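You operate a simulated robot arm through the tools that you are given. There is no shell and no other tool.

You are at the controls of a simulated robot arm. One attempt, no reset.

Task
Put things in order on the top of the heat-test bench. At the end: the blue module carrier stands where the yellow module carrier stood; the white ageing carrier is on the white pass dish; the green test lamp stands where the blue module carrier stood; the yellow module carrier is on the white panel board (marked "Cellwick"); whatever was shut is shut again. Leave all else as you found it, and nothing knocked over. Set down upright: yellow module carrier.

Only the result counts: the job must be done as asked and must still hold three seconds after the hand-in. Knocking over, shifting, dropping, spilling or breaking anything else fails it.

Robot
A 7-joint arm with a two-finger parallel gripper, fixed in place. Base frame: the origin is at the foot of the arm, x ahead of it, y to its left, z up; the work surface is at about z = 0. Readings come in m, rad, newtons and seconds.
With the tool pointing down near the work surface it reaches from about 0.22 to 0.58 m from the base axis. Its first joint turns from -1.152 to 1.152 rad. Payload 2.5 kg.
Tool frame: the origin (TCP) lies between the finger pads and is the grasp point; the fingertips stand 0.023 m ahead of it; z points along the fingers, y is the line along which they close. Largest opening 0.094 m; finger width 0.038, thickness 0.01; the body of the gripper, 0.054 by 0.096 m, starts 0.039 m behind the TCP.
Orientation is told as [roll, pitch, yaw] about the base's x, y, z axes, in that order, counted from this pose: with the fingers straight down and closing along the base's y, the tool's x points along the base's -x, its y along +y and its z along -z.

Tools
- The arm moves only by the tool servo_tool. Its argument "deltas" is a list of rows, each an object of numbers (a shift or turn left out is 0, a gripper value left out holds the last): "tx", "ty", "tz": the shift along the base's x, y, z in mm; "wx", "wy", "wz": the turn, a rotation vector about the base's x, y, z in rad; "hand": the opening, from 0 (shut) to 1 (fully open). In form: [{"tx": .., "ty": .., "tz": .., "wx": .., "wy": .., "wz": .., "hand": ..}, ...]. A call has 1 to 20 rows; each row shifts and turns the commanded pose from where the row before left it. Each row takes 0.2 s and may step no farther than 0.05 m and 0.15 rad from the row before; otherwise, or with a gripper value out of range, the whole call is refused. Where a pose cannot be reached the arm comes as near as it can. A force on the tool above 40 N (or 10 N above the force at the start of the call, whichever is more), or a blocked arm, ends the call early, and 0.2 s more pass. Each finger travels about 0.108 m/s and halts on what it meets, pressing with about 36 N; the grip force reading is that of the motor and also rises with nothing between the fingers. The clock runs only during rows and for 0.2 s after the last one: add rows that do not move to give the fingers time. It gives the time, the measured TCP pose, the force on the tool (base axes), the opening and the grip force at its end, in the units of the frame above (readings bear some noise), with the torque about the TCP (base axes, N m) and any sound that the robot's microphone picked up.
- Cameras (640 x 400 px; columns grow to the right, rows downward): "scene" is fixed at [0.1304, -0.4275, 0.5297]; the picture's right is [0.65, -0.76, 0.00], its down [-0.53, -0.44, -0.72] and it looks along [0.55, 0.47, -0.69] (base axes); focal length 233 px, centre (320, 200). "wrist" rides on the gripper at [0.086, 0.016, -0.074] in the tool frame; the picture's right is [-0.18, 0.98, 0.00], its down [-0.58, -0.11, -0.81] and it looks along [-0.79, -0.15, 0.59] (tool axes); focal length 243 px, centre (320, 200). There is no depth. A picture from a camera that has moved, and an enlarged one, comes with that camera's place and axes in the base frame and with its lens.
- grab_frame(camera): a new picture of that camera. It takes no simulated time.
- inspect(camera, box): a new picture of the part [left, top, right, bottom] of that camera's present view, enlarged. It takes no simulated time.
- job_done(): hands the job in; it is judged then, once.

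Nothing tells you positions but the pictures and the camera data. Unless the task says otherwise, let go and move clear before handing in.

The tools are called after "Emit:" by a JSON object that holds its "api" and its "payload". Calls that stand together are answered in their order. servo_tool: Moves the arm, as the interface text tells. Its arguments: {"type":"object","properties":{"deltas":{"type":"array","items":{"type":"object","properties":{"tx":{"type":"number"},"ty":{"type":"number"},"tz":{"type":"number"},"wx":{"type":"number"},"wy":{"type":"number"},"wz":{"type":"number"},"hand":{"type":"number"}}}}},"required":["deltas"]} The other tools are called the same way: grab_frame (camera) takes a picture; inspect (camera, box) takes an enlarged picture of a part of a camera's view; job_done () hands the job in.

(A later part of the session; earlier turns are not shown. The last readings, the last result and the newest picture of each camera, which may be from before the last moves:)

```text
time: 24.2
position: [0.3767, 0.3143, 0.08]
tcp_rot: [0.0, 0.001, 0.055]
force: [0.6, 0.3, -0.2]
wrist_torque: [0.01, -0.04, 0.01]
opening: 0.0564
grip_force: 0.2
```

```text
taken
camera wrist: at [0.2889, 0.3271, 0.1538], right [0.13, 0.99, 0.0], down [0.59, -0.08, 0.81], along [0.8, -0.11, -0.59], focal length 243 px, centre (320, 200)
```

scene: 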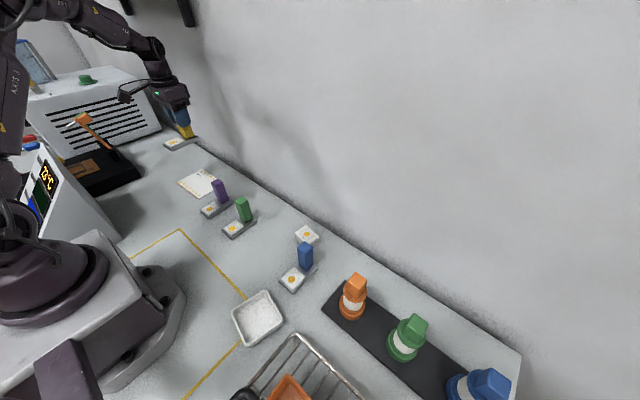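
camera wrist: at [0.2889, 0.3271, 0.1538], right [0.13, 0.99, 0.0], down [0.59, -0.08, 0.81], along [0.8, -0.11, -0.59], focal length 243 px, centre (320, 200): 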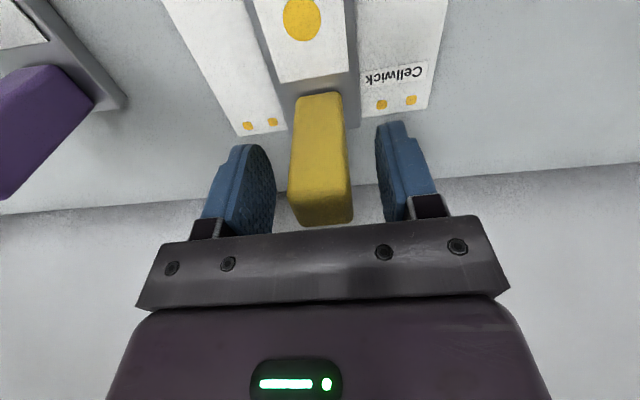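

The yellow carrier stands on the board. I rise clear and travel back to above the blue carrier at about (0.343, -0.199).

Emit:
{"api": "servo_tool", "payload": {"deltas": [{"tz": 30}, {"tz": 40}, {"tz": 40}, {"tz": 40}, {"ty": -40, "tx": -3, "wz": -0.055, "hand": 1}, {"ty": -40, "tx": -3}, {"ty": -40, "tx": -3}, {"ty": -40, "tx": -3}, {"ty": -40, "tx": -3}, {"ty": -40, "tx": -3}, {"ty": -40, "tx": -3}, {"ty": -40, "tx": -3}, {"ty": -40, "tx": -3}, {"ty": -40, "tx": -3}, {"ty": -40, "tx": -3}, {"ty": -40}, {"ty": -33}, {}]}}

Emit:
{"api": "grab_frame", "payload": {"camera": "wrist"}}

Emit:
{"api": "grab_frame", "payload": {"camera": "scene"}}

Emit:
{"api": "inspect", "payload": {"camera": "scene", "box": [160, 140, 250, 220]}}

Emit:
{"api": "inspect", "payload": {"camera": "wrist", "box": [280, 0, 360, 80]}}

```text
time: 28.0
position: [0.3442, -0.1992, 0.2296]
tcp_rot: [0.0, -0.001, 0.001]
force: [-0.3, -0.2, 1.2]
wrist_torque: [0.0, 0.0, 0.01]
opening: 0.0941
grip_force: 0.0
```

```text
taken
camera wrist: at [0.2566, -0.1818, 0.3032], right [0.18, 0.98, 0.0], down [0.58, -0.11, 0.81], along [0.79, -0.15, -0.59], focal length 243 px, centre (320, 200)
```

wrist: 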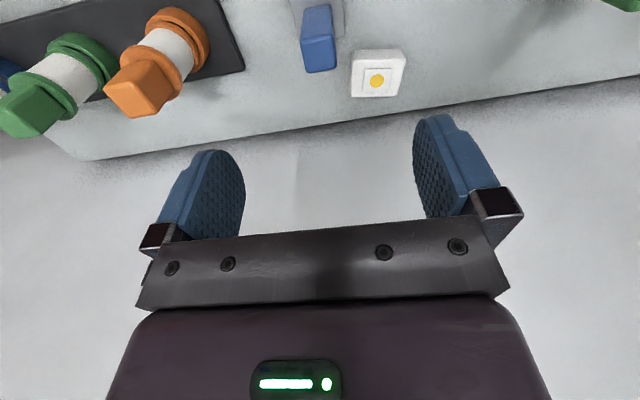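

```text
taken
```

scene: 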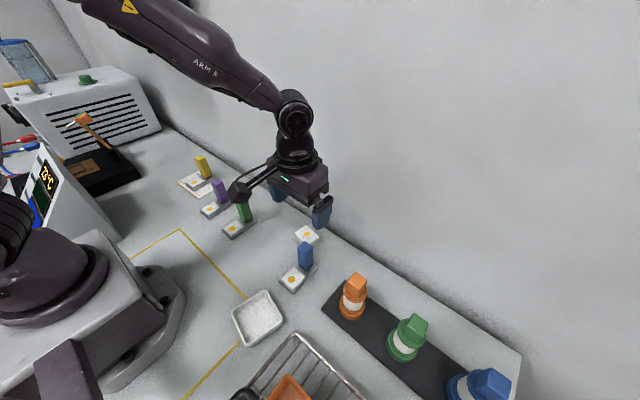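

```text
5.00 times, centred on (205, 180) of scene
camera zoom: at [0.1303, -0.4275, 0.5297], right [0.65, -0.76, 0.0], down [-0.53, -0.44, -0.72], along [0.55, 0.47, -0.69], focal length 1166 px, centre (895, 300)
```

zoom: 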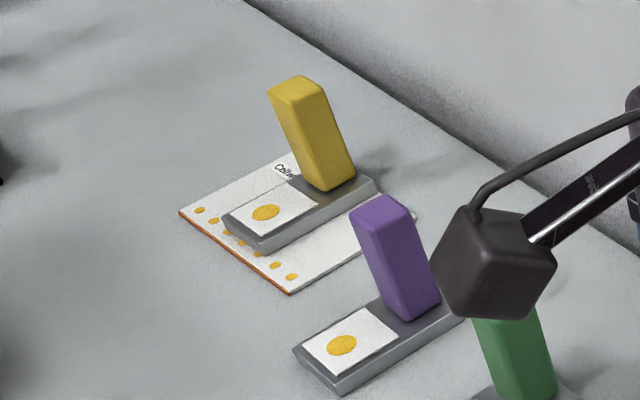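

```text
5.00 times, centred on (320, 40) of wrist
camera zoom: at [0.2566, -0.1818, 0.3032], right [0.18, 0.98, 0.0], down [0.58, -0.11, 0.81], along [0.79, -0.15, -0.59], focal length 1213 px, centre (320, 1000)
```

zoom: 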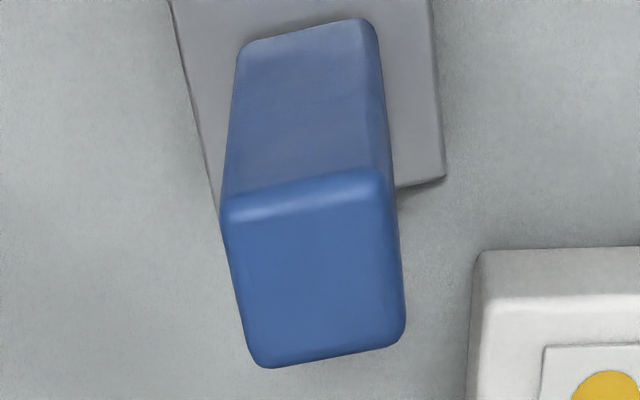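

Yellow stands upright on the board. The blue post is at about (0.343, -0.199), so I descend and grip it at the same height as before.

Emit:
{"api": "servo_tool", "payload": {"deltas": [{"tx": -1, "tz": -40}, {"tz": -40}, {"tz": -40}, {"tz": -20}, {"tz": -13}, {}, {"hand": 0}, {"hand": 0}, {"hand": 0}, {"hand": 0}]}}

Emit:
{"api": "grab_frame", "payload": {"camera": "wrist"}}

```text
time: 30.2
position: [0.3431, -0.1986, 0.0772]
tcp_rot: [-0.002, -0.001, 0.001]
force: [0.8, 0.0, 0.5]
wrist_torque: [-0.11, -0.08, 0.01]
opening: 0.028
grip_force: 36.2
```

```text
taken
camera wrist: at [0.2556, -0.1809, 0.1513], right [0.18, 0.98, 0.0], down [0.58, -0.11, 0.81], along [0.79, -0.15, -0.59], focal length 243 px, centre (320, 200)
```

wrist: 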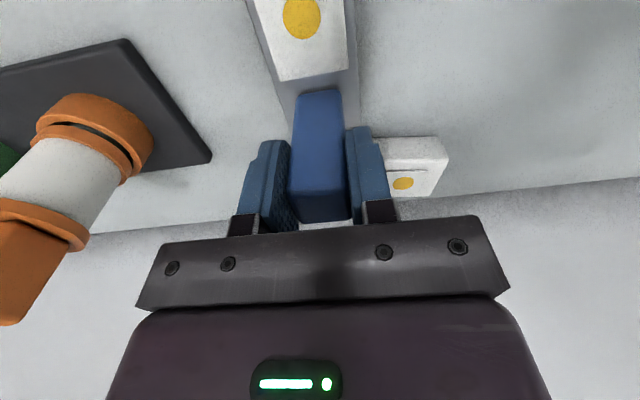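

Blue is gripped the same way as yellow was. I lift, shift +120 mm in y, and lower to just above the bench.

Emit:
{"api": "servo_tool", "payload": {"deltas": [{"tz": 20}, {"tz": 30}, {"ty": 40}, {"ty": 40}, {"ty": 40}, {}, {"tz": -25}, {"tz": -15}, {"tz": -7}, {}]}}

Emit:
{"api": "grab_frame", "payload": {"camera": "wrist"}}

Emit:
{"api": "grab_frame", "payload": {"camera": "scene"}}

```text
time: 32.4
position: [0.3435, -0.0782, 0.0786]
tcp_rot: [-0.001, -0.001, -0.002]
force: [-0.2, -0.5, -1.9]
wrist_torque: [0.0, -0.02, -0.02]
opening: 0.0274
grip_force: 36.1
```

```text
taken
camera wrist: at [0.2559, -0.0614, 0.1535], right [0.19, 0.98, 0.0], down [0.58, -0.11, 0.81], along [0.79, -0.15, -0.59], focal length 243 px, centre (320, 200)
```

wrist: 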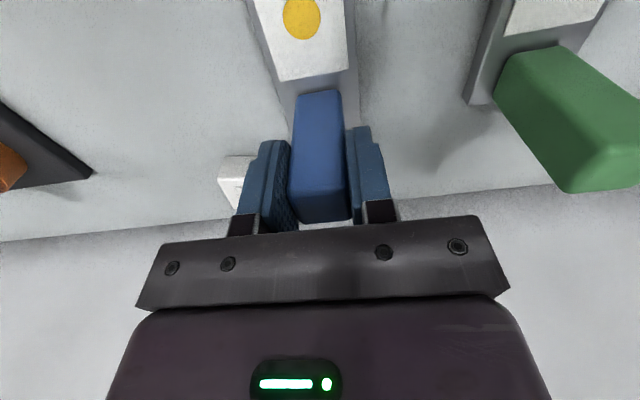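

```text
taken
```

scene: 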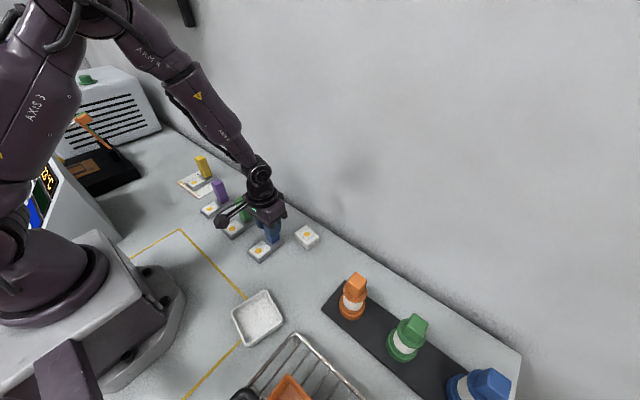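

Blue is positioned at yellow's old place, about 2–3 mm above the bench. I lower in 1 mm steps to contact.

Emit:
{"api": "servo_tool", "payload": {"deltas": [{"tz": -1}, {"tz": -1}, {}]}}

```text
time: 33.2
position: [0.3423, -0.0778, 0.0776]
tcp_rot: [0.0, 0.0, 0.001]
force: [0.3, 0.6, -1.6]
wrist_torque: [0.0, 0.0, 0.01]
opening: 0.0279
grip_force: 35.9
```

Emit:
{"api": "servo_tool", "payload": {"deltas": [{"tz": -0.7}, {"tz": -0.7}, {}]}}

```text
time: 34.0
position: [0.3423, -0.0778, 0.0771]
tcp_rot: [0.001, 0.001, 0.0]
force: [-9.4, 1.3, 29.4]
wrist_torque: [0.08, 0.18, 0.03]
opening: 0.0278
grip_force: 35.8
```

Firm contact with the bench. I ease up a little, release, and rise.

Emit:
{"api": "servo_tool", "payload": {"deltas": [{"tz": 0.8}, {"hand": 0.6}, {"hand": 0.6}, {"hand": 0.6}]}}

Emit:
{"api": "grab_frame", "payload": {"camera": "wrist"}}

```text
time: 35.0
position: [0.3433, -0.079, 0.0765]
tcp_rot: [-0.001, 0.001, 0.001]
force: [0.4, -0.1, -0.1]
wrist_torque: [-0.02, 0.0, 0.02]
opening: 0.0566
grip_force: 0.0
```

```text
taken
camera wrist: at [0.2551, -0.0613, 0.1511], right [0.18, 0.98, 0.0], down [0.58, -0.11, 0.81], along [0.79, -0.15, -0.59], focal length 243 px, centre (320, 200)
```

wrist: 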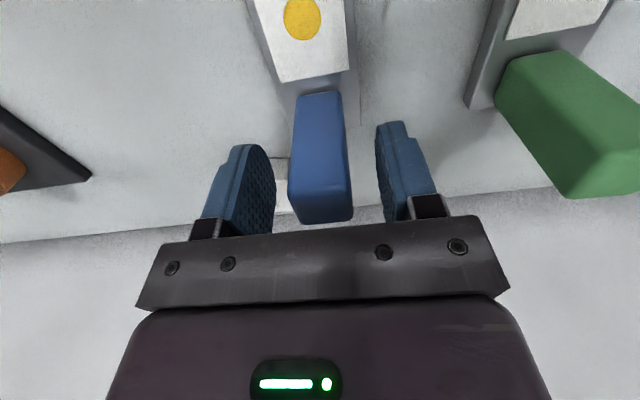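

Blue is set down and the fingers are clear. I rise, turn the wrist about -1.71 rad (camera to the left side), and hover over the white block.

Emit:
{"api": "servo_tool", "payload": {"deltas": [{"tz": 30}, {"tz": 40}, {"tz": 40}, {"tz": 40, "wz": -0.1}, {"wz": -0.15}, {"wz": -0.15}, {"wz": -0.15}, {"wz": -0.15}, {"wz": -0.15}, {"wz": -0.15}, {"wz": -0.15}, {"wz": -0.15, "ty": -16, "tx": 10}, {"wz": -0.15, "ty": -16, "tx": 14}, {"wz": -0.15, "ty": -16, "tx": 14}, {"wz": -0.11, "ty": -16, "tx": 14}, {"hand": 0.75}, {}]}}

Emit:
{"api": "grab_frame", "payload": {"camera": "wrist"}}

Emit:
{"api": "grab_frame", "payload": {"camera": "scene"}}

```text
time: 38.6
position: [0.3951, -0.1417, 0.2283]
tcp_rot: [0.0, 0.0, -1.711]
force: [-0.5, 0.2, 0.5]
wrist_torque: [0.02, 0.03, 0.04]
opening: 0.0708
grip_force: 0.2
```

```text
taken
camera wrist: at [0.4217, -0.058, 0.3017], right [0.95, -0.32, 0.0], down [-0.19, -0.56, 0.81], along [-0.26, -0.76, -0.59], focal length 243 px, centre (320, 200)
```

wrist: 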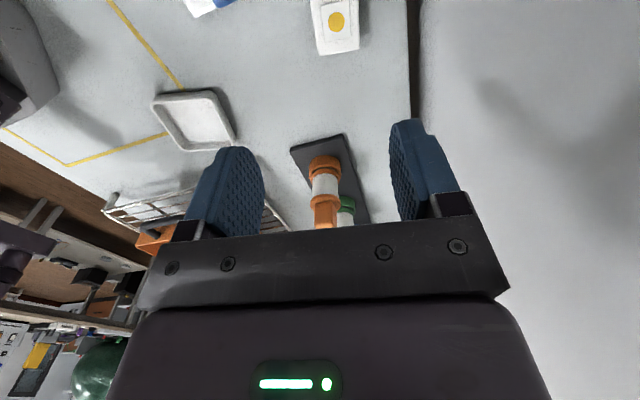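

```text
taken
```

scene: 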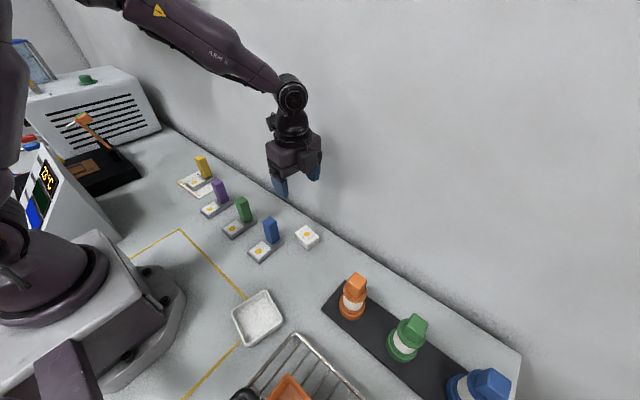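

The white block is visible ahead and slightly to the wall side. I zoom to measure its centre and orientation.

Emit:
{"api": "inspect", "payload": {"camera": "wrist", "box": [296, 0, 376, 60]}}

Emit:
{"api": "inspect", "payload": {"camera": "wrist", "box": [140, 70, 250, 160]}}

```text
6.67 times, centred on (336, 30) of wrist
camera zoom: at [0.4217, -0.058, 0.3017], right [0.95, -0.32, 0.0], down [-0.19, -0.56, 0.81], along [-0.26, -0.76, -0.59], focal length 1618 px, centre (213, 1333)
```

zoom: 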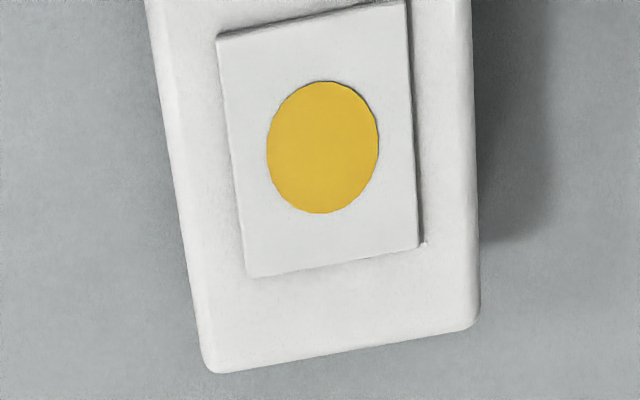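

```text
4.44 times, centred on (195, 115) of wrist
camera zoom: at [0.4217, -0.058, 0.3017], right [0.95, -0.32, 0.0], down [-0.19, -0.56, 0.81], along [-0.26, -0.76, -0.59], focal length 1078 px, centre (876, 578)
```

zoom: 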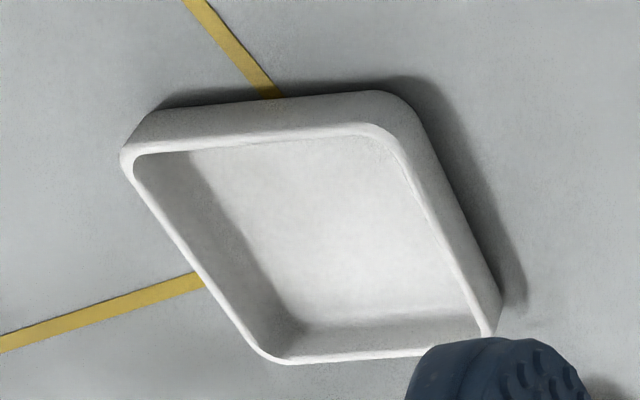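

The block centre comes out at (0.409, -0.1465), turned about -0.155 rad. I align over it and descend part way for a check.

Emit:
{"api": "servo_tool", "payload": {"deltas": [{"tx": 14, "ty": -5, "wz": -0.015}, {"tz": -40}, {"tz": -40}, {"tz": -40}, {"tz": -20}, {}]}}

Emit:
{"api": "grab_frame", "payload": {"camera": "wrist"}}

Emit:
{"api": "inspect", "payload": {"camera": "scene", "box": [220, 160, 360, 280]}}

```text
time: 40.0
position: [0.4087, -0.1464, 0.0874]
tcp_rot: [0.0, 0.0, -1.725]
force: [-0.1, 0.5, 0.2]
wrist_torque: [-0.01, 0.0, -0.03]
opening: 0.0702
grip_force: 0.1
```

```text
taken
camera wrist: at [0.4365, -0.0625, 0.161], right [0.94, -0.33, 0.0], down [-0.2, -0.56, 0.81], along [-0.27, -0.76, -0.59], focal length 243 px, centre (320, 200)
```

wrist: 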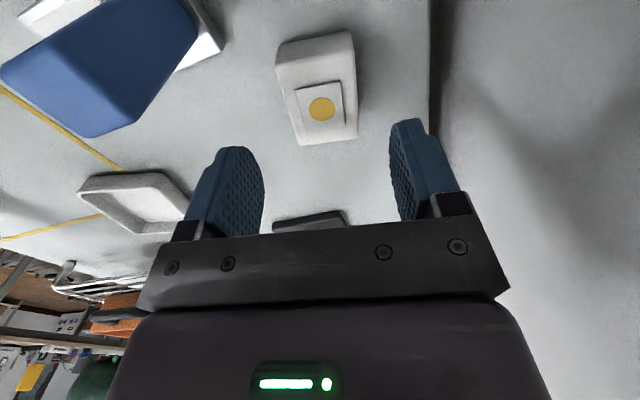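

```text
3.33 times, centred on (290, 220) of scene
camera zoom: at [0.1304, -0.4275, 0.5297], right [0.65, -0.76, 0.0], down [-0.53, -0.44, -0.72], along [0.55, 0.47, -0.69], focal length 777 px, centre (420, 133)
```

zoom: 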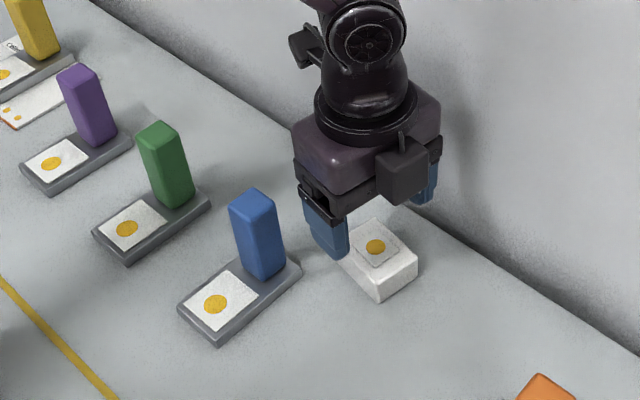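

The block sits on the tool axis between the fingers, with the wall and the blue post clear. I descend to gripping height and close.

Emit:
{"api": "servo_tool", "payload": {"deltas": [{"tz": -25}, {"tz": -18}, {"tz": -10}, {}]}}

Emit:
{"api": "grab_frame", "payload": {"camera": "wrist"}}

Emit:
{"api": "inspect", "payload": {"camera": "scene", "box": [240, 180, 360, 280]}}

```text
time: 41.0
position: [0.4092, -0.1466, 0.0347]
tcp_rot: [-0.001, -0.001, -1.726]
force: [-0.3, 0.1, 0.1]
wrist_torque: [0.03, -0.01, 0.01]
opening: 0.0704
grip_force: 0.0
```

```text
taken
camera wrist: at [0.4371, -0.063, 0.108], right [0.94, -0.33, 0.0], down [-0.2, -0.56, 0.81], along [-0.27, -0.76, -0.59], focal length 243 px, centre (320, 200)
```

wrist: 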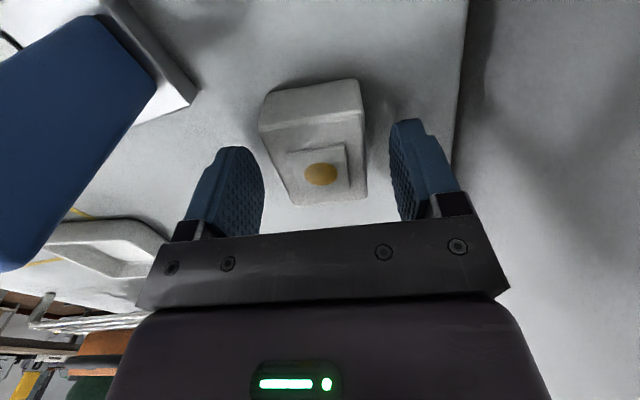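

```text
4.00 times, centred on (300, 230) of scene
camera zoom: at [0.1304, -0.4275, 0.5297], right [0.65, -0.76, 0.0], down [-0.53, -0.44, -0.72], along [0.55, 0.47, -0.69], focal length 932 px, centre (400, 80)
```

zoom: 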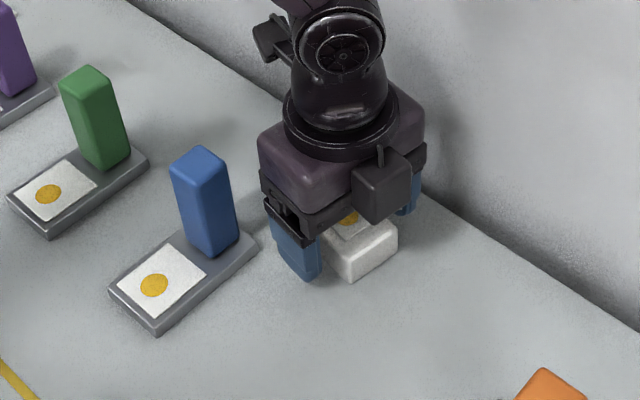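

Block is centred and fingers straddle it at mid height. Closing now.

Emit:
{"api": "servo_tool", "payload": {"deltas": [{"hand": 0}, {"hand": 0}, {"hand": 0}, {"hand": 0}]}}

Emit:
{"api": "grab_frame", "payload": {"camera": "wrist"}}

```text
time: 42.0
position: [0.4091, -0.1471, 0.0328]
tcp_rot: [0.0, 0.002, -1.724]
force: [0.4, -0.2, -0.4]
wrist_torque: [0.01, 0.02, 0.01]
opening: 0.0432
grip_force: 35.7
```

```text
taken
camera wrist: at [0.4369, -0.063, 0.1081], right [0.94, -0.33, 0.0], down [-0.2, -0.56, 0.81], along [-0.27, -0.76, -0.59], focal length 243 px, centre (320, 200)
```

wrist: 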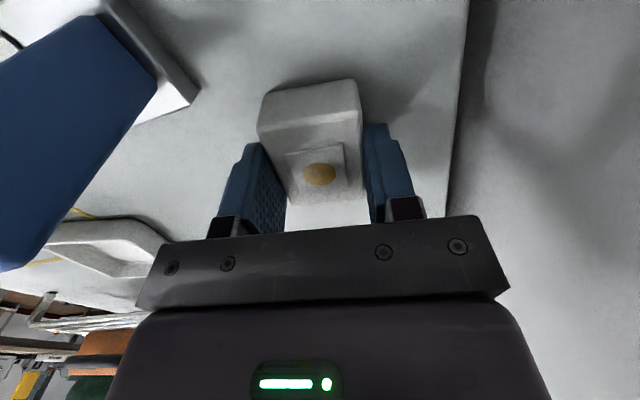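

Grip is good (43 mm). I lift and carry the block to above the dish, turning slightly to match the dish.

Emit:
{"api": "servo_tool", "payload": {"deltas": [{"tz": 20}, {"tz": 40}, {"tz": 40}, {"tz": 40}, {"tx": -30, "ty": -8, "wz": -0.02}, {"tx": -38, "ty": -10, "wz": -0.02}, {"tx": -38, "ty": -10, "wz": -0.02}, {"tx": -38, "ty": -10}, {"tx": -38, "ty": -10}, {"tx": -38, "ty": -9}, {}]}}

Emit:
{"api": "grab_frame", "payload": {"camera": "wrist"}}

Emit:
{"api": "grab_frame", "payload": {"camera": "scene"}}

```text
time: 44.4
position: [0.1879, -0.203, 0.1734]
tcp_rot: [0.0, 0.0, -1.786]
force: [-0.6, -0.4, -0.5]
wrist_torque: [0.0, -0.03, 0.0]
opening: 0.043
grip_force: 36.1
```

```text
taken
camera wrist: at [0.2217, -0.1218, 0.2481], right [0.92, -0.39, 0.0], down [-0.23, -0.54, 0.81], along [-0.31, -0.74, -0.59], focal length 243 px, centre (320, 200)
```

wrist: 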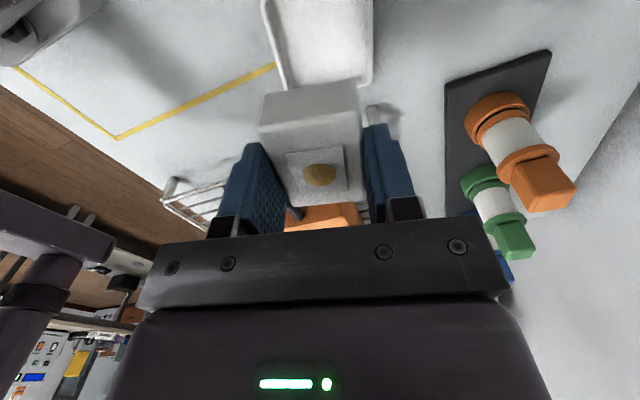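

```text
taken
```

scene: 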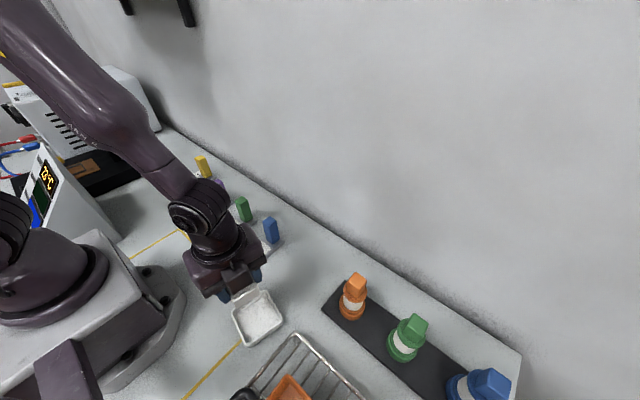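

I zoom on the dish below the block to check centring before lowering.

Emit:
{"api": "inspect", "payload": {"camera": "wrist", "box": [250, 0, 390, 110]}}

Emit:
{"api": "inspect", "payload": {"camera": "scene", "box": [180, 240, 320, 360]}}

```text
3.64 times, centred on (320, 55) of wrist
camera zoom: at [0.2217, -0.1218, 0.2481], right [0.92, -0.39, 0.0], down [-0.23, -0.54, 0.81], along [-0.31, -0.74, -0.59], focal length 882 px, centre (320, 727)
```

zoom: 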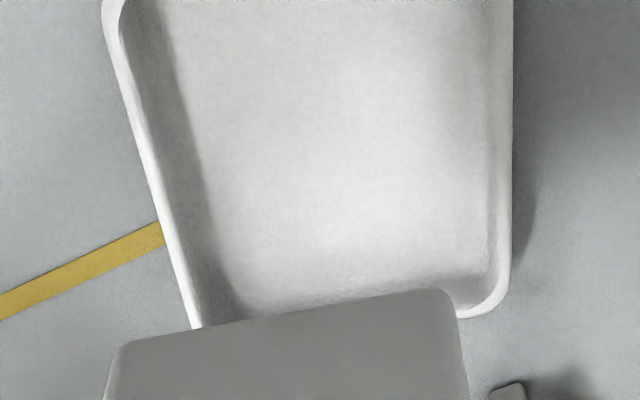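

```text
3.33 times, centred on (250, 300) of scene
camera zoom: at [0.1303, -0.4275, 0.5297], right [0.65, -0.76, 0.0], down [-0.53, -0.44, -0.72], along [0.55, 0.47, -0.69], focal length 777 px, centre (553, -133)
```

zoom: 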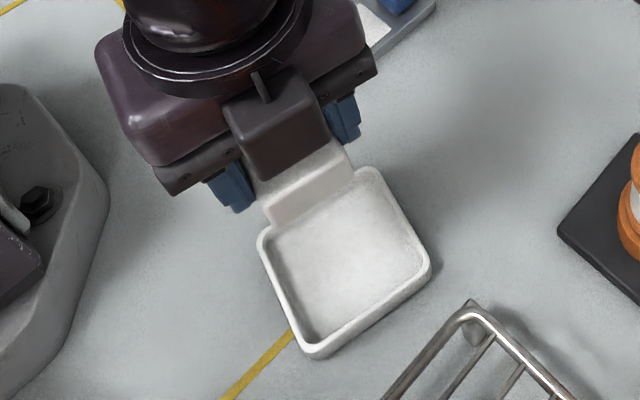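

The dish centre refines to (0.189, -0.2055); I nudge 2–3 mm and lower to just above the dish.

Emit:
{"api": "servo_tool", "payload": {"deltas": [{"tx": 0.8, "ty": -2.5, "tz": -30, "wz": -0.007}, {"tz": -40}, {"tz": -30}, {"tz": -18}, {}]}}

Emit:
{"api": "grab_frame", "payload": {"camera": "wrist"}}

Emit:
{"api": "inspect", "payload": {"camera": "scene", "box": [190, 250, 310, 360]}}

```text
time: 45.6
position: [0.1894, -0.2055, 0.0554]
tcp_rot: [0.001, 0.0, -1.793]
force: [-0.5, 0.3, -1.4]
wrist_torque: [-0.01, 0.01, 0.02]
opening: 0.0431
grip_force: 35.9
```

```text
taken
camera wrist: at [0.2237, -0.1245, 0.1299], right [0.92, -0.4, 0.0], down [-0.23, -0.54, 0.81], along [-0.32, -0.74, -0.59], focal length 243 px, centre (320, 200)
```

wrist: 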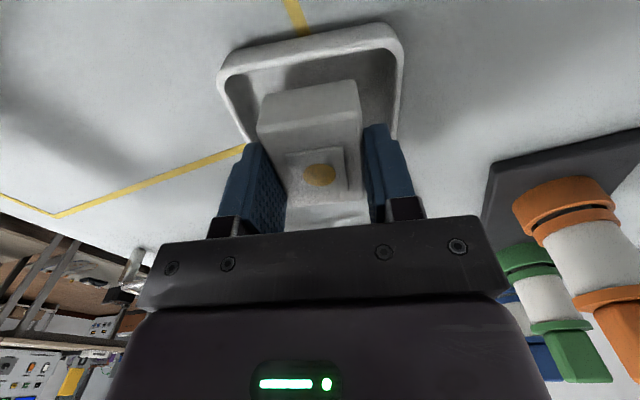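

```text
3.64 times, centred on (250, 305) of scene
camera zoom: at [0.1304, -0.4275, 0.5297], right [0.65, -0.76, 0.0], down [-0.53, -0.44, -0.72], along [0.55, 0.47, -0.69], focal length 848 px, centre (574, -182)
```

zoom: 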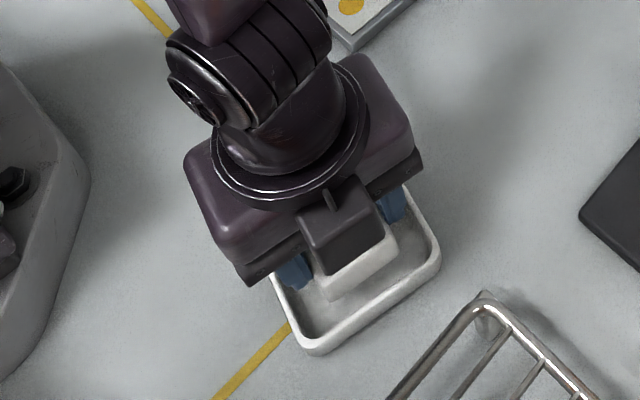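

Block is centred over the dish. I lower slowly into it.

Emit:
{"api": "servo_tool", "payload": {"deltas": [{"tz": -7}, {"tz": -5}, {"tz": -2}, {"tz": -1}, {}]}}

Emit:
{"api": "inspect", "payload": {"camera": "scene", "box": [215, 275, 295, 350]}}

Emit:
{"api": "grab_frame", "payload": {"camera": "wrist"}}

```text
time: 46.8
position: [0.1892, -0.206, 0.0414]
tcp_rot: [0.0, 0.0, -1.792]
force: [0.2, 0.1, -1.1]
wrist_torque: [-0.02, 0.01, 0.04]
opening: 0.0428
grip_force: 36.1
```

```text
5.33 times, centred on (255, 312) of scene
camera zoom: at [0.1304, -0.4275, 0.5297], right [0.65, -0.76, 0.0], down [-0.53, -0.44, -0.72], along [0.55, 0.47, -0.69], focal length 1243 px, centre (667, -400)
```

zoom: 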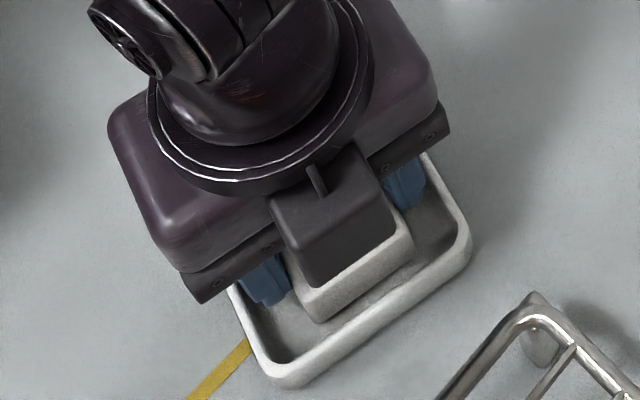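

```text
taken
camera wrist: at [0.2236, -0.1247, 0.1151], right [0.92, -0.4, 0.0], down [-0.23, -0.54, 0.81], along [-0.32, -0.74, -0.59], focal length 243 px, centre (320, 200)
```

wrist: 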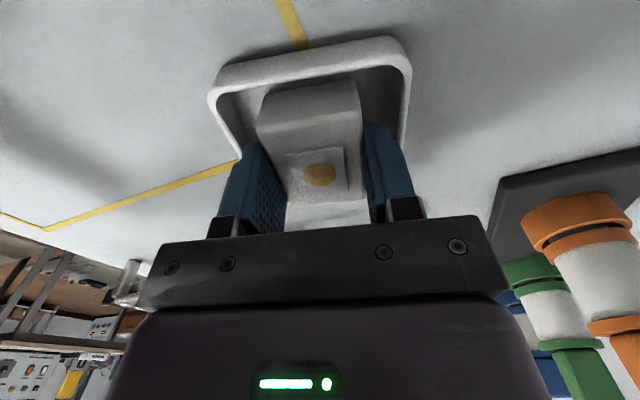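

Fingers are inside the rim with room on each side. I continue down in 1 mm steps.

Emit:
{"api": "servo_tool", "payload": {"deltas": [{"tz": -1}, {"tz": -1}, {}]}}

```text
time: 47.6
position: [0.1893, -0.2072, 0.0389]
tcp_rot: [0.001, 0.0, -1.791]
force: [-0.2, -0.6, -1.4]
wrist_torque: [-0.02, -0.01, 0.0]
opening: 0.0431
grip_force: 36.2
```

Emit:
{"api": "servo_tool", "payload": {"deltas": [{"tz": -1}, {"tz": -0.7}, {}]}}

```text
time: 48.4
position: [0.1906, -0.2071, 0.038]
tcp_rot: [0.001, -0.001, -1.792]
force: [-1.1, 1.6, 12.8]
wrist_torque: [-0.02, 0.06, 0.03]
opening: 0.0431
grip_force: 35.9
stopped in row 3: the force on the tool passed its limit at 42 N (the readings are from after the stop); the commanded pose is now the measured one
```

The block touches the dish floor. I release with a small opening so the fingers don't touch the rim, then rise.

Emit:
{"api": "servo_tool", "payload": {"deltas": [{"tz": 0.3}, {"hand": 0.5}, {"hand": 0.515}, {}]}}

Emit:
{"api": "grab_frame", "payload": {"camera": "wrist"}}

```text
time: 49.4
position: [0.1896, -0.2075, 0.0385]
tcp_rot: [0.0, -0.001, -1.792]
force: [-0.3, 0.5, -0.6]
wrist_torque: [-0.01, 0.06, 0.02]
opening: 0.0483
grip_force: 0.1
```

```text
taken
camera wrist: at [0.2233, -0.1249, 0.1127], right [0.92, -0.4, 0.0], down [-0.23, -0.54, 0.81], along [-0.32, -0.74, -0.59], focal length 243 px, centre (320, 200)
```

wrist: 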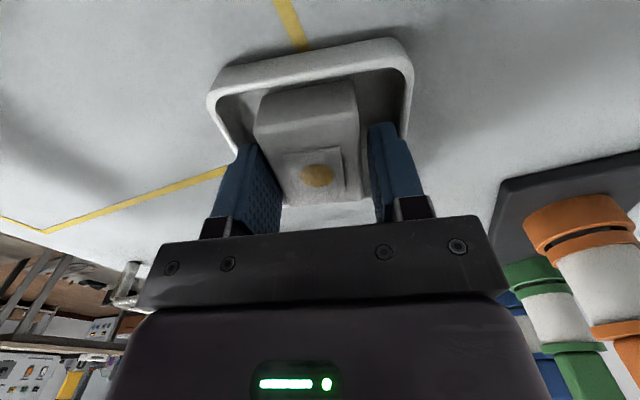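

Released. I rise straight up and check the dish.

Emit:
{"api": "servo_tool", "payload": {"deltas": [{"tz": 8}, {"tz": 20}, {"tz": 40}, {"tz": 40}, {"tz": 40}, {"tz": 40}, {}]}}

Emit:
{"api": "grab_frame", "payload": {"camera": "wrist"}}

Emit:
{"api": "grab_frame", "payload": {"camera": "scene"}}

Emit:
{"api": "inspect", "payload": {"camera": "scene", "box": [210, 270, 300, 360]}}

```text
time: 51.0
position: [0.1892, -0.2065, 0.2276]
tcp_rot: [-0.001, -0.001, -1.793]
force: [-0.4, -0.2, -0.3]
wrist_torque: [0.0, -0.01, 0.0]
opening: 0.0483
grip_force: 0.0
```

```text
taken
camera wrist: at [0.2228, -0.125, 0.3], right [0.92, -0.4, 0.0], down [-0.23, -0.54, 0.81], along [-0.32, -0.74, -0.59], focal length 243 px, centre (320, 200)
```

wrist: 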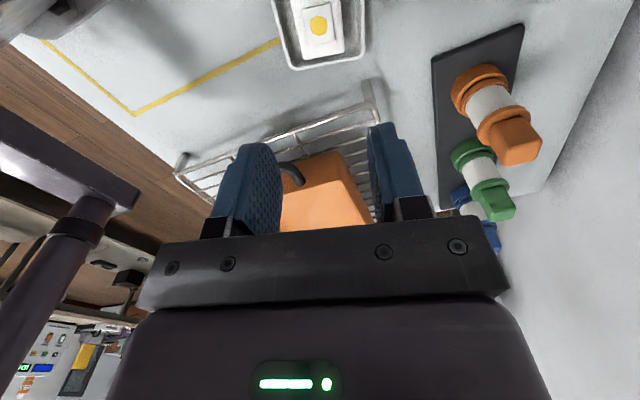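

```text
taken
```

scene: 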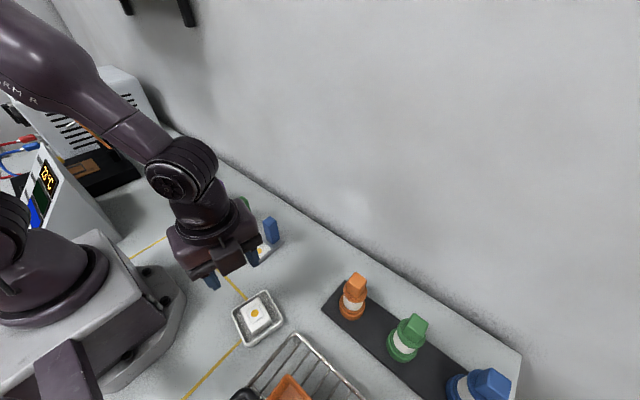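

```text
4.44 times, centred on (255, 315) of scene
camera zoom: at [0.1303, -0.4275, 0.5297], right [0.65, -0.76, 0.0], down [-0.53, -0.44, -0.72], along [0.55, 0.47, -0.69], focal length 1036 px, centre (609, -311)
```

zoom: 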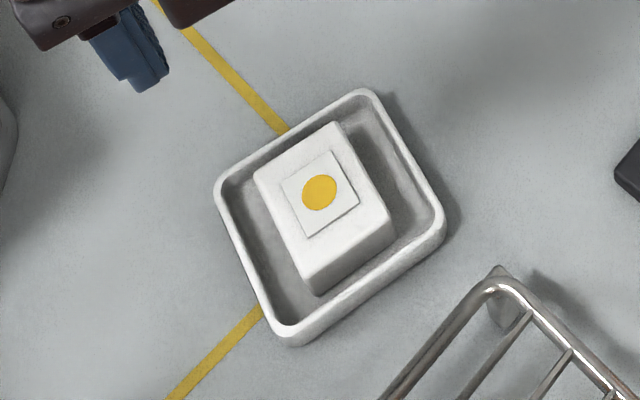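

The white block lies inside the dish. Next is the green lamp: I turn the tool back to yaw 0 while moving out over it.

Emit:
{"api": "servo_tool", "payload": {"deltas": [{"tx": 25, "ty": -15, "tz": 12}, {"tx": 25, "ty": -15, "tz": 10}, {"tx": 20, "ty": -20, "wz": 0.15}, {"tx": 15, "ty": -22, "wz": 0.15}, {"tx": 10, "ty": -22, "wz": 0.15}, {"tx": 10, "ty": -22, "wz": 0.15}, {"tx": 10, "ty": -22, "wz": 0.15}, {"tx": 10, "ty": -22, "wz": 0.15, "hand": 0.8}, {"tx": 10, "ty": -22, "wz": 0.15}, {"tx": 6, "ty": -22, "wz": 0.15}, {"tx": 5, "ty": -22, "wz": 0.15}, {"ty": -20, "wz": 0.15}, {"ty": -9, "wz": 0.15}, {"wz": 0.143}, {}]}}

Emit:
{"api": "grab_frame", "payload": {"camera": "wrist"}}

Emit:
{"api": "grab_frame", "payload": {"camera": "scene"}}

```text
time: 54.1
position: [0.3357, -0.4615, 0.2493]
tcp_rot: [0.002, 0.0, 0.0]
force: [-0.9, 0.0, -0.8]
wrist_torque: [0.0, -0.03, 0.0]
opening: 0.0751
grip_force: 0.0
```

```text
taken
camera wrist: at [0.2483, -0.4447, 0.3229], right [0.18, 0.98, 0.0], down [0.58, -0.11, 0.81], along [0.79, -0.15, -0.59], focal length 243 px, centre (320, 200)
```

wrist: 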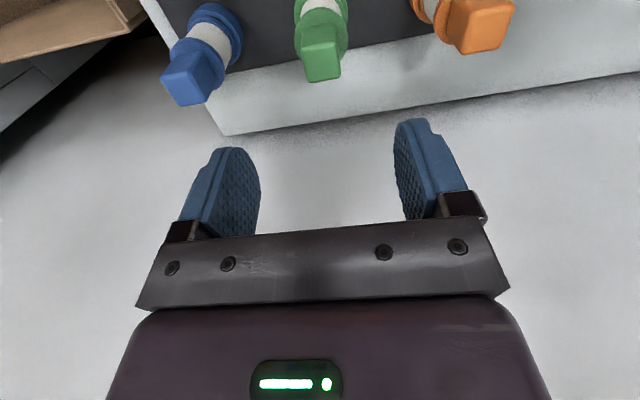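

```text
taken
```

scene: 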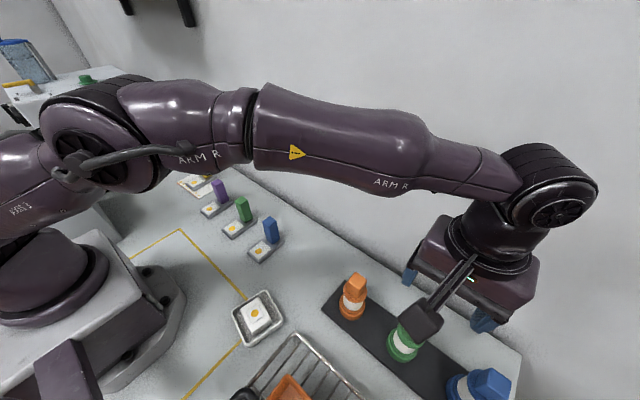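

I'm above the green lamp; I zoom in to measure its cap centre and orientation.

Emit:
{"api": "inspect", "payload": {"camera": "wrist", "box": [280, 0, 360, 90]}}

Emit:
{"api": "inspect", "payload": {"camera": "scene", "box": [340, 260, 520, 400]}}

```text
4.44 times, centred on (320, 45) of wrist
camera zoom: at [0.2483, -0.4447, 0.3229], right [0.18, 0.98, 0.0], down [0.58, -0.11, 0.81], along [0.79, -0.15, -0.59], focal length 1078 px, centre (320, 889)
```

zoom: 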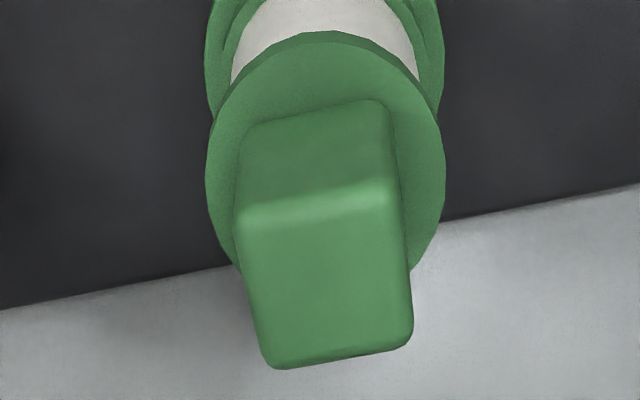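

```text
2.86 times, centred on (430, 330) of scene
camera zoom: at [0.1304, -0.4275, 0.5297], right [0.65, -0.76, 0.0], down [-0.53, -0.44, -0.72], along [0.55, 0.47, -0.69], focal length 666 px, centre (6, -171)
```

zoom: 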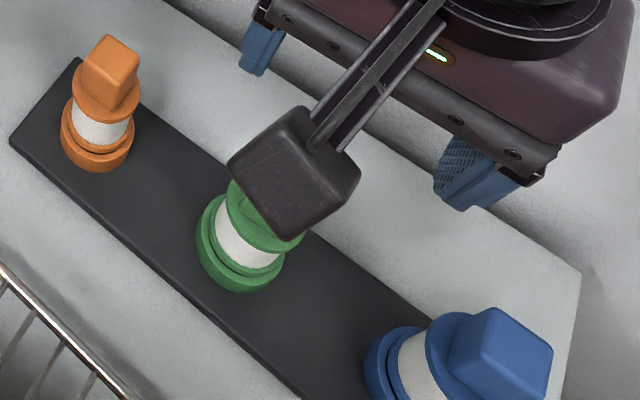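

The cap top is at about z 0.13, with the lamp axis at (0.335, -0.460). I shift slightly and descend to straddle the cap.

Emit:
{"api": "servo_tool", "payload": {"deltas": [{"tx": -0.7, "ty": 1.5, "tz": -40}, {"tz": -40}, {"tz": -20}, {}]}}

Emit:
{"api": "grab_frame", "payload": {"camera": "wrist"}}

Emit:
{"api": "inspect", "payload": {"camera": "scene", "box": [340, 260, 520, 400]}}

```text
time: 55.1
position: [0.3357, -0.4596, 0.1481]
tcp_rot: [0.003, 0.0, 0.001]
force: [-0.6, 0.6, 0.6]
wrist_torque: [-0.01, 0.0, 0.01]
opening: 0.0754
grip_force: 0.1
```

```text
taken
camera wrist: at [0.2471, -0.4431, 0.2233], right [0.18, 0.98, 0.0], down [0.58, -0.11, 0.81], along [0.79, -0.15, -0.59], focal length 243 px, centre (320, 200)
```

wrist: 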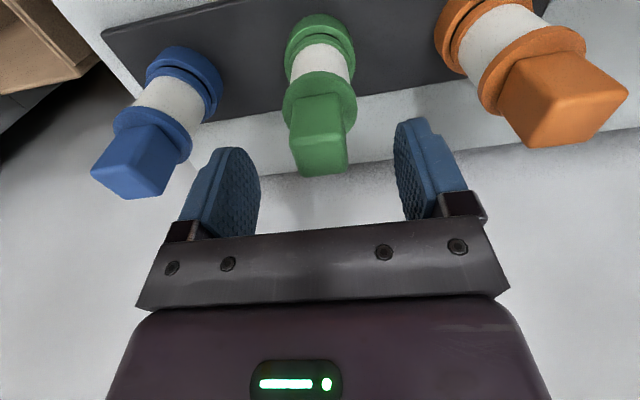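

```text
2.86 times, centred on (430, 330) of scene
camera zoom: at [0.1304, -0.4275, 0.5297], right [0.65, -0.76, 0.0], down [-0.53, -0.44, -0.72], along [0.55, 0.47, -0.69], focal length 666 px, centre (6, -171)
```

zoom: 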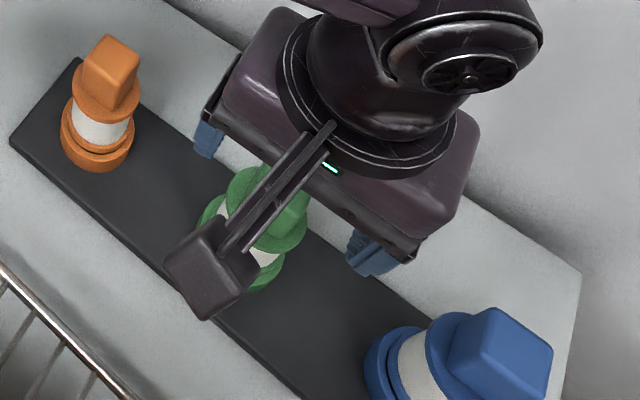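

The cap is centred between the fingers and its top is near z 0.13. I lower to z≈0.125 and close.

Emit:
{"api": "servo_tool", "payload": {"deltas": [{"tz": -13}, {"tz": -10}, {}, {"hand": 0}, {"hand": 0}, {"hand": 0}, {"hand": 0}]}}

Emit:
{"api": "grab_frame", "payload": {"camera": "wrist"}}

Emit:
{"api": "inspect", "payload": {"camera": "scene", "box": [340, 260, 520, 400]}}

```text
time: 56.8
position: [0.3355, -0.4607, 0.1263]
tcp_rot: [0.002, 0.0, 0.0]
force: [1.6, -1.4, -0.3]
wrist_torque: [-0.03, -0.06, 0.0]
opening: 0.0274
grip_force: 35.9
```

```text
taken
camera wrist: at [0.2473, -0.4433, 0.2004], right [0.18, 0.98, 0.0], down [0.58, -0.11, 0.81], along [0.79, -0.15, -0.59], focal length 243 px, centre (320, 200)
```

wrist: 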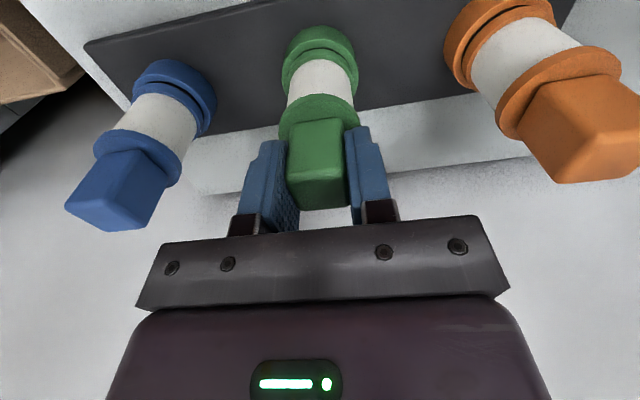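

```text
2.86 times, centred on (430, 330) of scene
camera zoom: at [0.1304, -0.4275, 0.5297], right [0.65, -0.76, 0.0], down [-0.53, -0.44, -0.72], along [0.55, 0.47, -0.69], focal length 666 px, centre (6, -171)
```

zoom: 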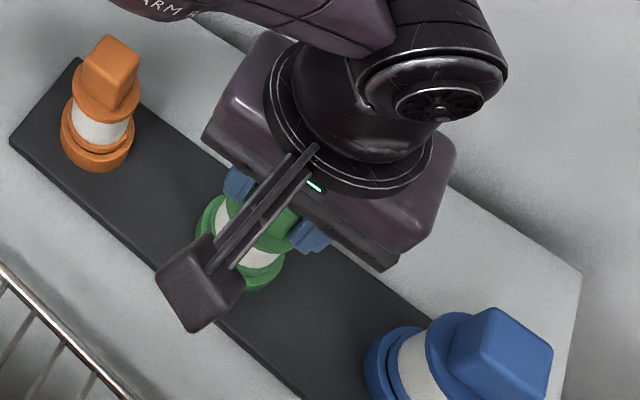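

Grip holds (27 mm). I lift the lamp well above the orange lamp's height and carry it to where the blue carrier stood.

Emit:
{"api": "servo_tool", "payload": {"deltas": [{"tz": 10}, {"tz": 30}, {"tz": 40}, {"tz": 40}, {"tz": 40}, {}]}}

Emit:
{"api": "grab_frame", "payload": {"camera": "wrist"}}

Emit:
{"api": "grab_frame", "payload": {"camera": "scene"}}

```text
time: 58.1
position: [0.3353, -0.4612, 0.2849]
tcp_rot: [0.001, -0.002, 0.001]
force: [-0.2, 0.3, -0.9]
wrist_torque: [0.05, 0.01, -0.01]
opening: 0.0275
grip_force: 36.1
```

```text
taken
camera wrist: at [0.2474, -0.4433, 0.3597], right [0.18, 0.98, 0.0], down [0.58, -0.11, 0.81], along [0.79, -0.15, -0.59], focal length 243 px, centre (320, 200)
```

wrist: 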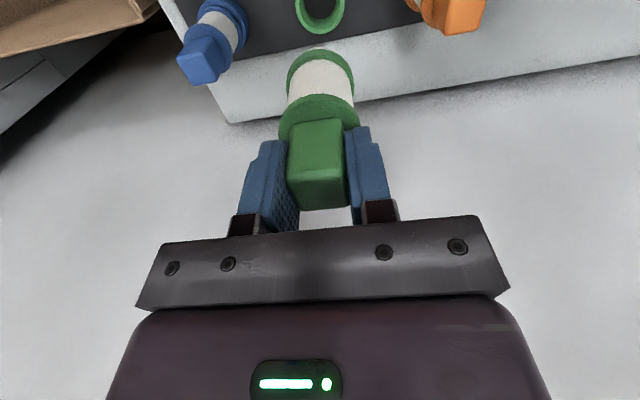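

```text
taken
```

scene: 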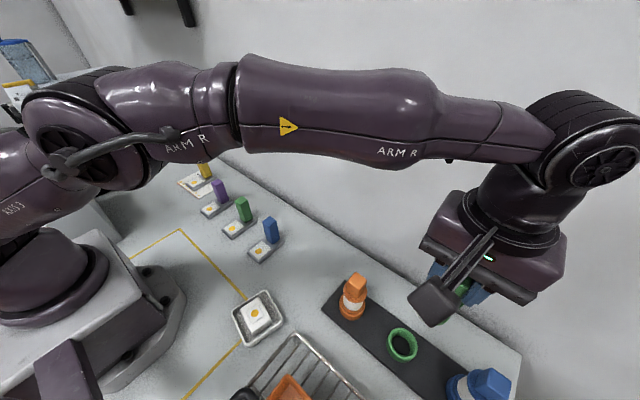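

The lamp came out of a green socket ring that stays on the mat, as it should. I check the lamp's underside shape and then carry it over.

Emit:
{"api": "inspect", "payload": {"camera": "scene", "box": [370, 230, 530, 380]}}

Emit:
{"api": "inspect", "payload": {"camera": "wrist", "box": [240, 0, 400, 120]}}

```text
2.67 times, centred on (450, 305) of scene
camera zoom: at [0.1304, -0.4275, 0.5297], right [0.65, -0.76, 0.0], down [-0.53, -0.44, -0.72], along [0.55, 0.47, -0.69], focal length 622 px, centre (-27, -80)
```

zoom: 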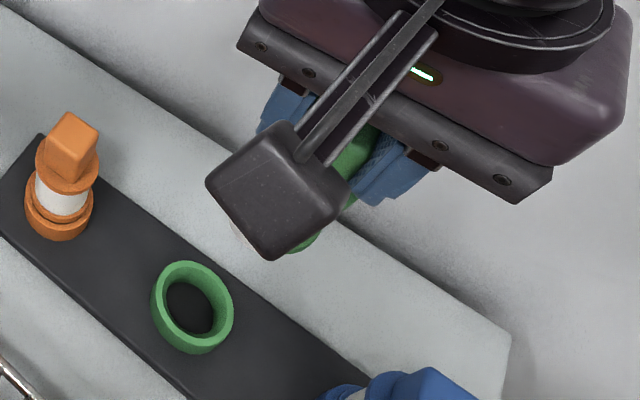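

```text
3.33 times, centred on (320, 60) of wrist
camera zoom: at [0.2474, -0.4433, 0.3597], right [0.18, 0.98, 0.0], down [0.58, -0.11, 0.81], along [0.79, -0.15, -0.59], focal length 809 px, centre (320, 667)
```

zoom: 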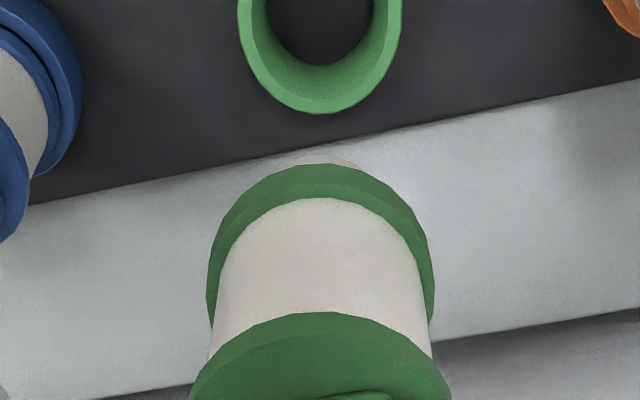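

I carry the lamp across to above the target spot.

Emit:
{"api": "servo_tool", "payload": {"deltas": [{"ty": 20, "tx": -1}, {"ty": 35, "tx": -3}, {"ty": 40, "tx": -3}, {"ty": 40, "tx": -3}, {"ty": 40, "tx": -3}, {"ty": 40, "tx": -3}, {"ty": 30, "tx": -2}, {"ty": 17}, {}]}}

Emit:
{"api": "grab_frame", "payload": {"camera": "wrist"}}

Emit:
{"api": "grab_frame", "payload": {"camera": "scene"}}

Emit:
{"api": "inspect", "payload": {"camera": "scene", "box": [240, 100, 400, 260]}}

```text
time: 60.1
position: [0.3174, -0.1966, 0.2851]
tcp_rot: [0.002, 0.002, 0.001]
force: [0.2, 0.3, -1.5]
wrist_torque: [0.0, 0.02, 0.04]
opening: 0.0274
grip_force: 35.9
```

```text
taken
camera wrist: at [0.2294, -0.1807, 0.3592], right [0.18, 0.98, 0.0], down [0.58, -0.11, 0.81], along [0.79, -0.15, -0.59], focal length 243 px, centre (320, 200)
```

wrist: 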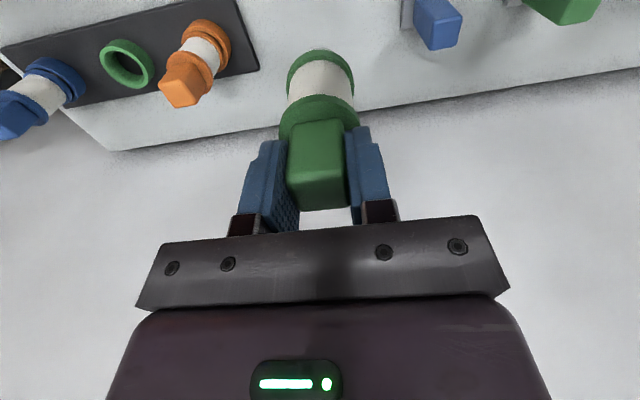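

```text
taken
```

scene: 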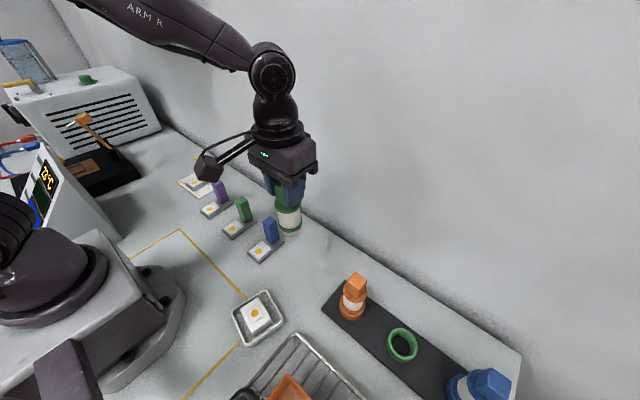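

```text
2.50 times, centred on (320, 180) of scene
camera zoom: at [0.1304, -0.4274, 0.5297], right [0.65, -0.76, 0.0], down [-0.53, -0.44, -0.72], along [0.55, 0.47, -0.69], focal length 583 px, centre (320, 250)
```

zoom: 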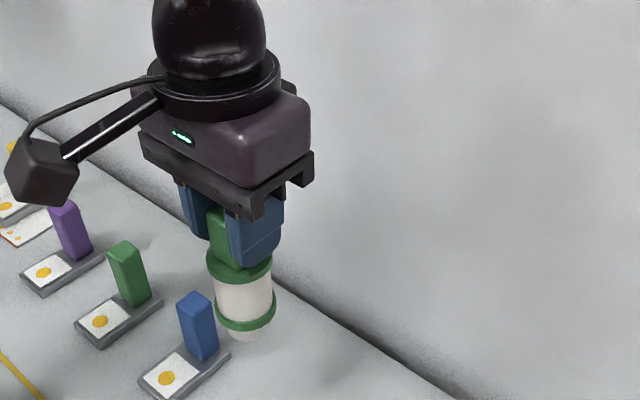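

The lamp hangs upright with its plain white foot. I lower it to just above the bench.

Emit:
{"api": "servo_tool", "payload": {"deltas": [{"ty": -1, "tz": -30}, {"tz": -40}, {"tz": -40}, {"tz": -30}, {"tz": -10}, {}]}}

Emit:
{"api": "grab_frame", "payload": {"camera": "wrist"}}

Emit:
{"api": "inspect", "payload": {"camera": "scene", "box": [230, 180, 350, 300]}}

```text
time: 61.5
position: [0.3168, -0.1995, 0.1354]
tcp_rot: [0.004, 0.0, -0.002]
force: [0.2, -0.3, 0.1]
wrist_torque: [0.01, 0.0, 0.0]
opening: 0.0273
grip_force: 36.3
```

```text
taken
camera wrist: at [0.2296, -0.1827, 0.2099], right [0.18, 0.98, 0.0], down [0.58, -0.11, 0.81], along [0.79, -0.15, -0.59], focal length 243 px, centre (320, 200)
```

wrist: 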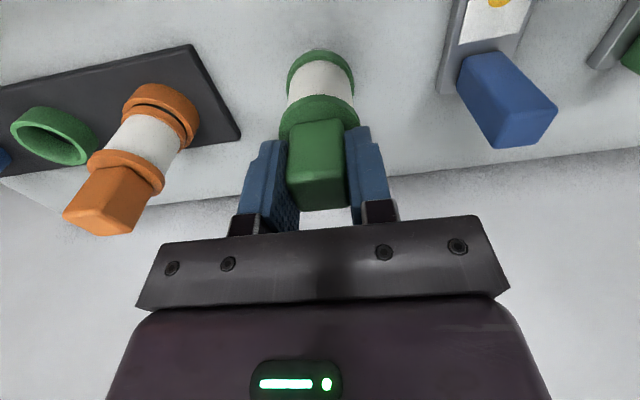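

```text
3.33 times, centred on (290, 240) of scene
camera zoom: at [0.1304, -0.4275, 0.5297], right [0.65, -0.76, 0.0], down [-0.53, -0.44, -0.72], along [0.55, 0.47, -0.69], focal length 777 px, centre (420, 67)
```

zoom: 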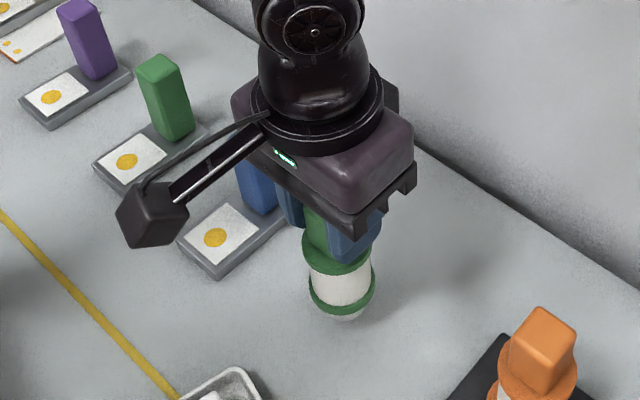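

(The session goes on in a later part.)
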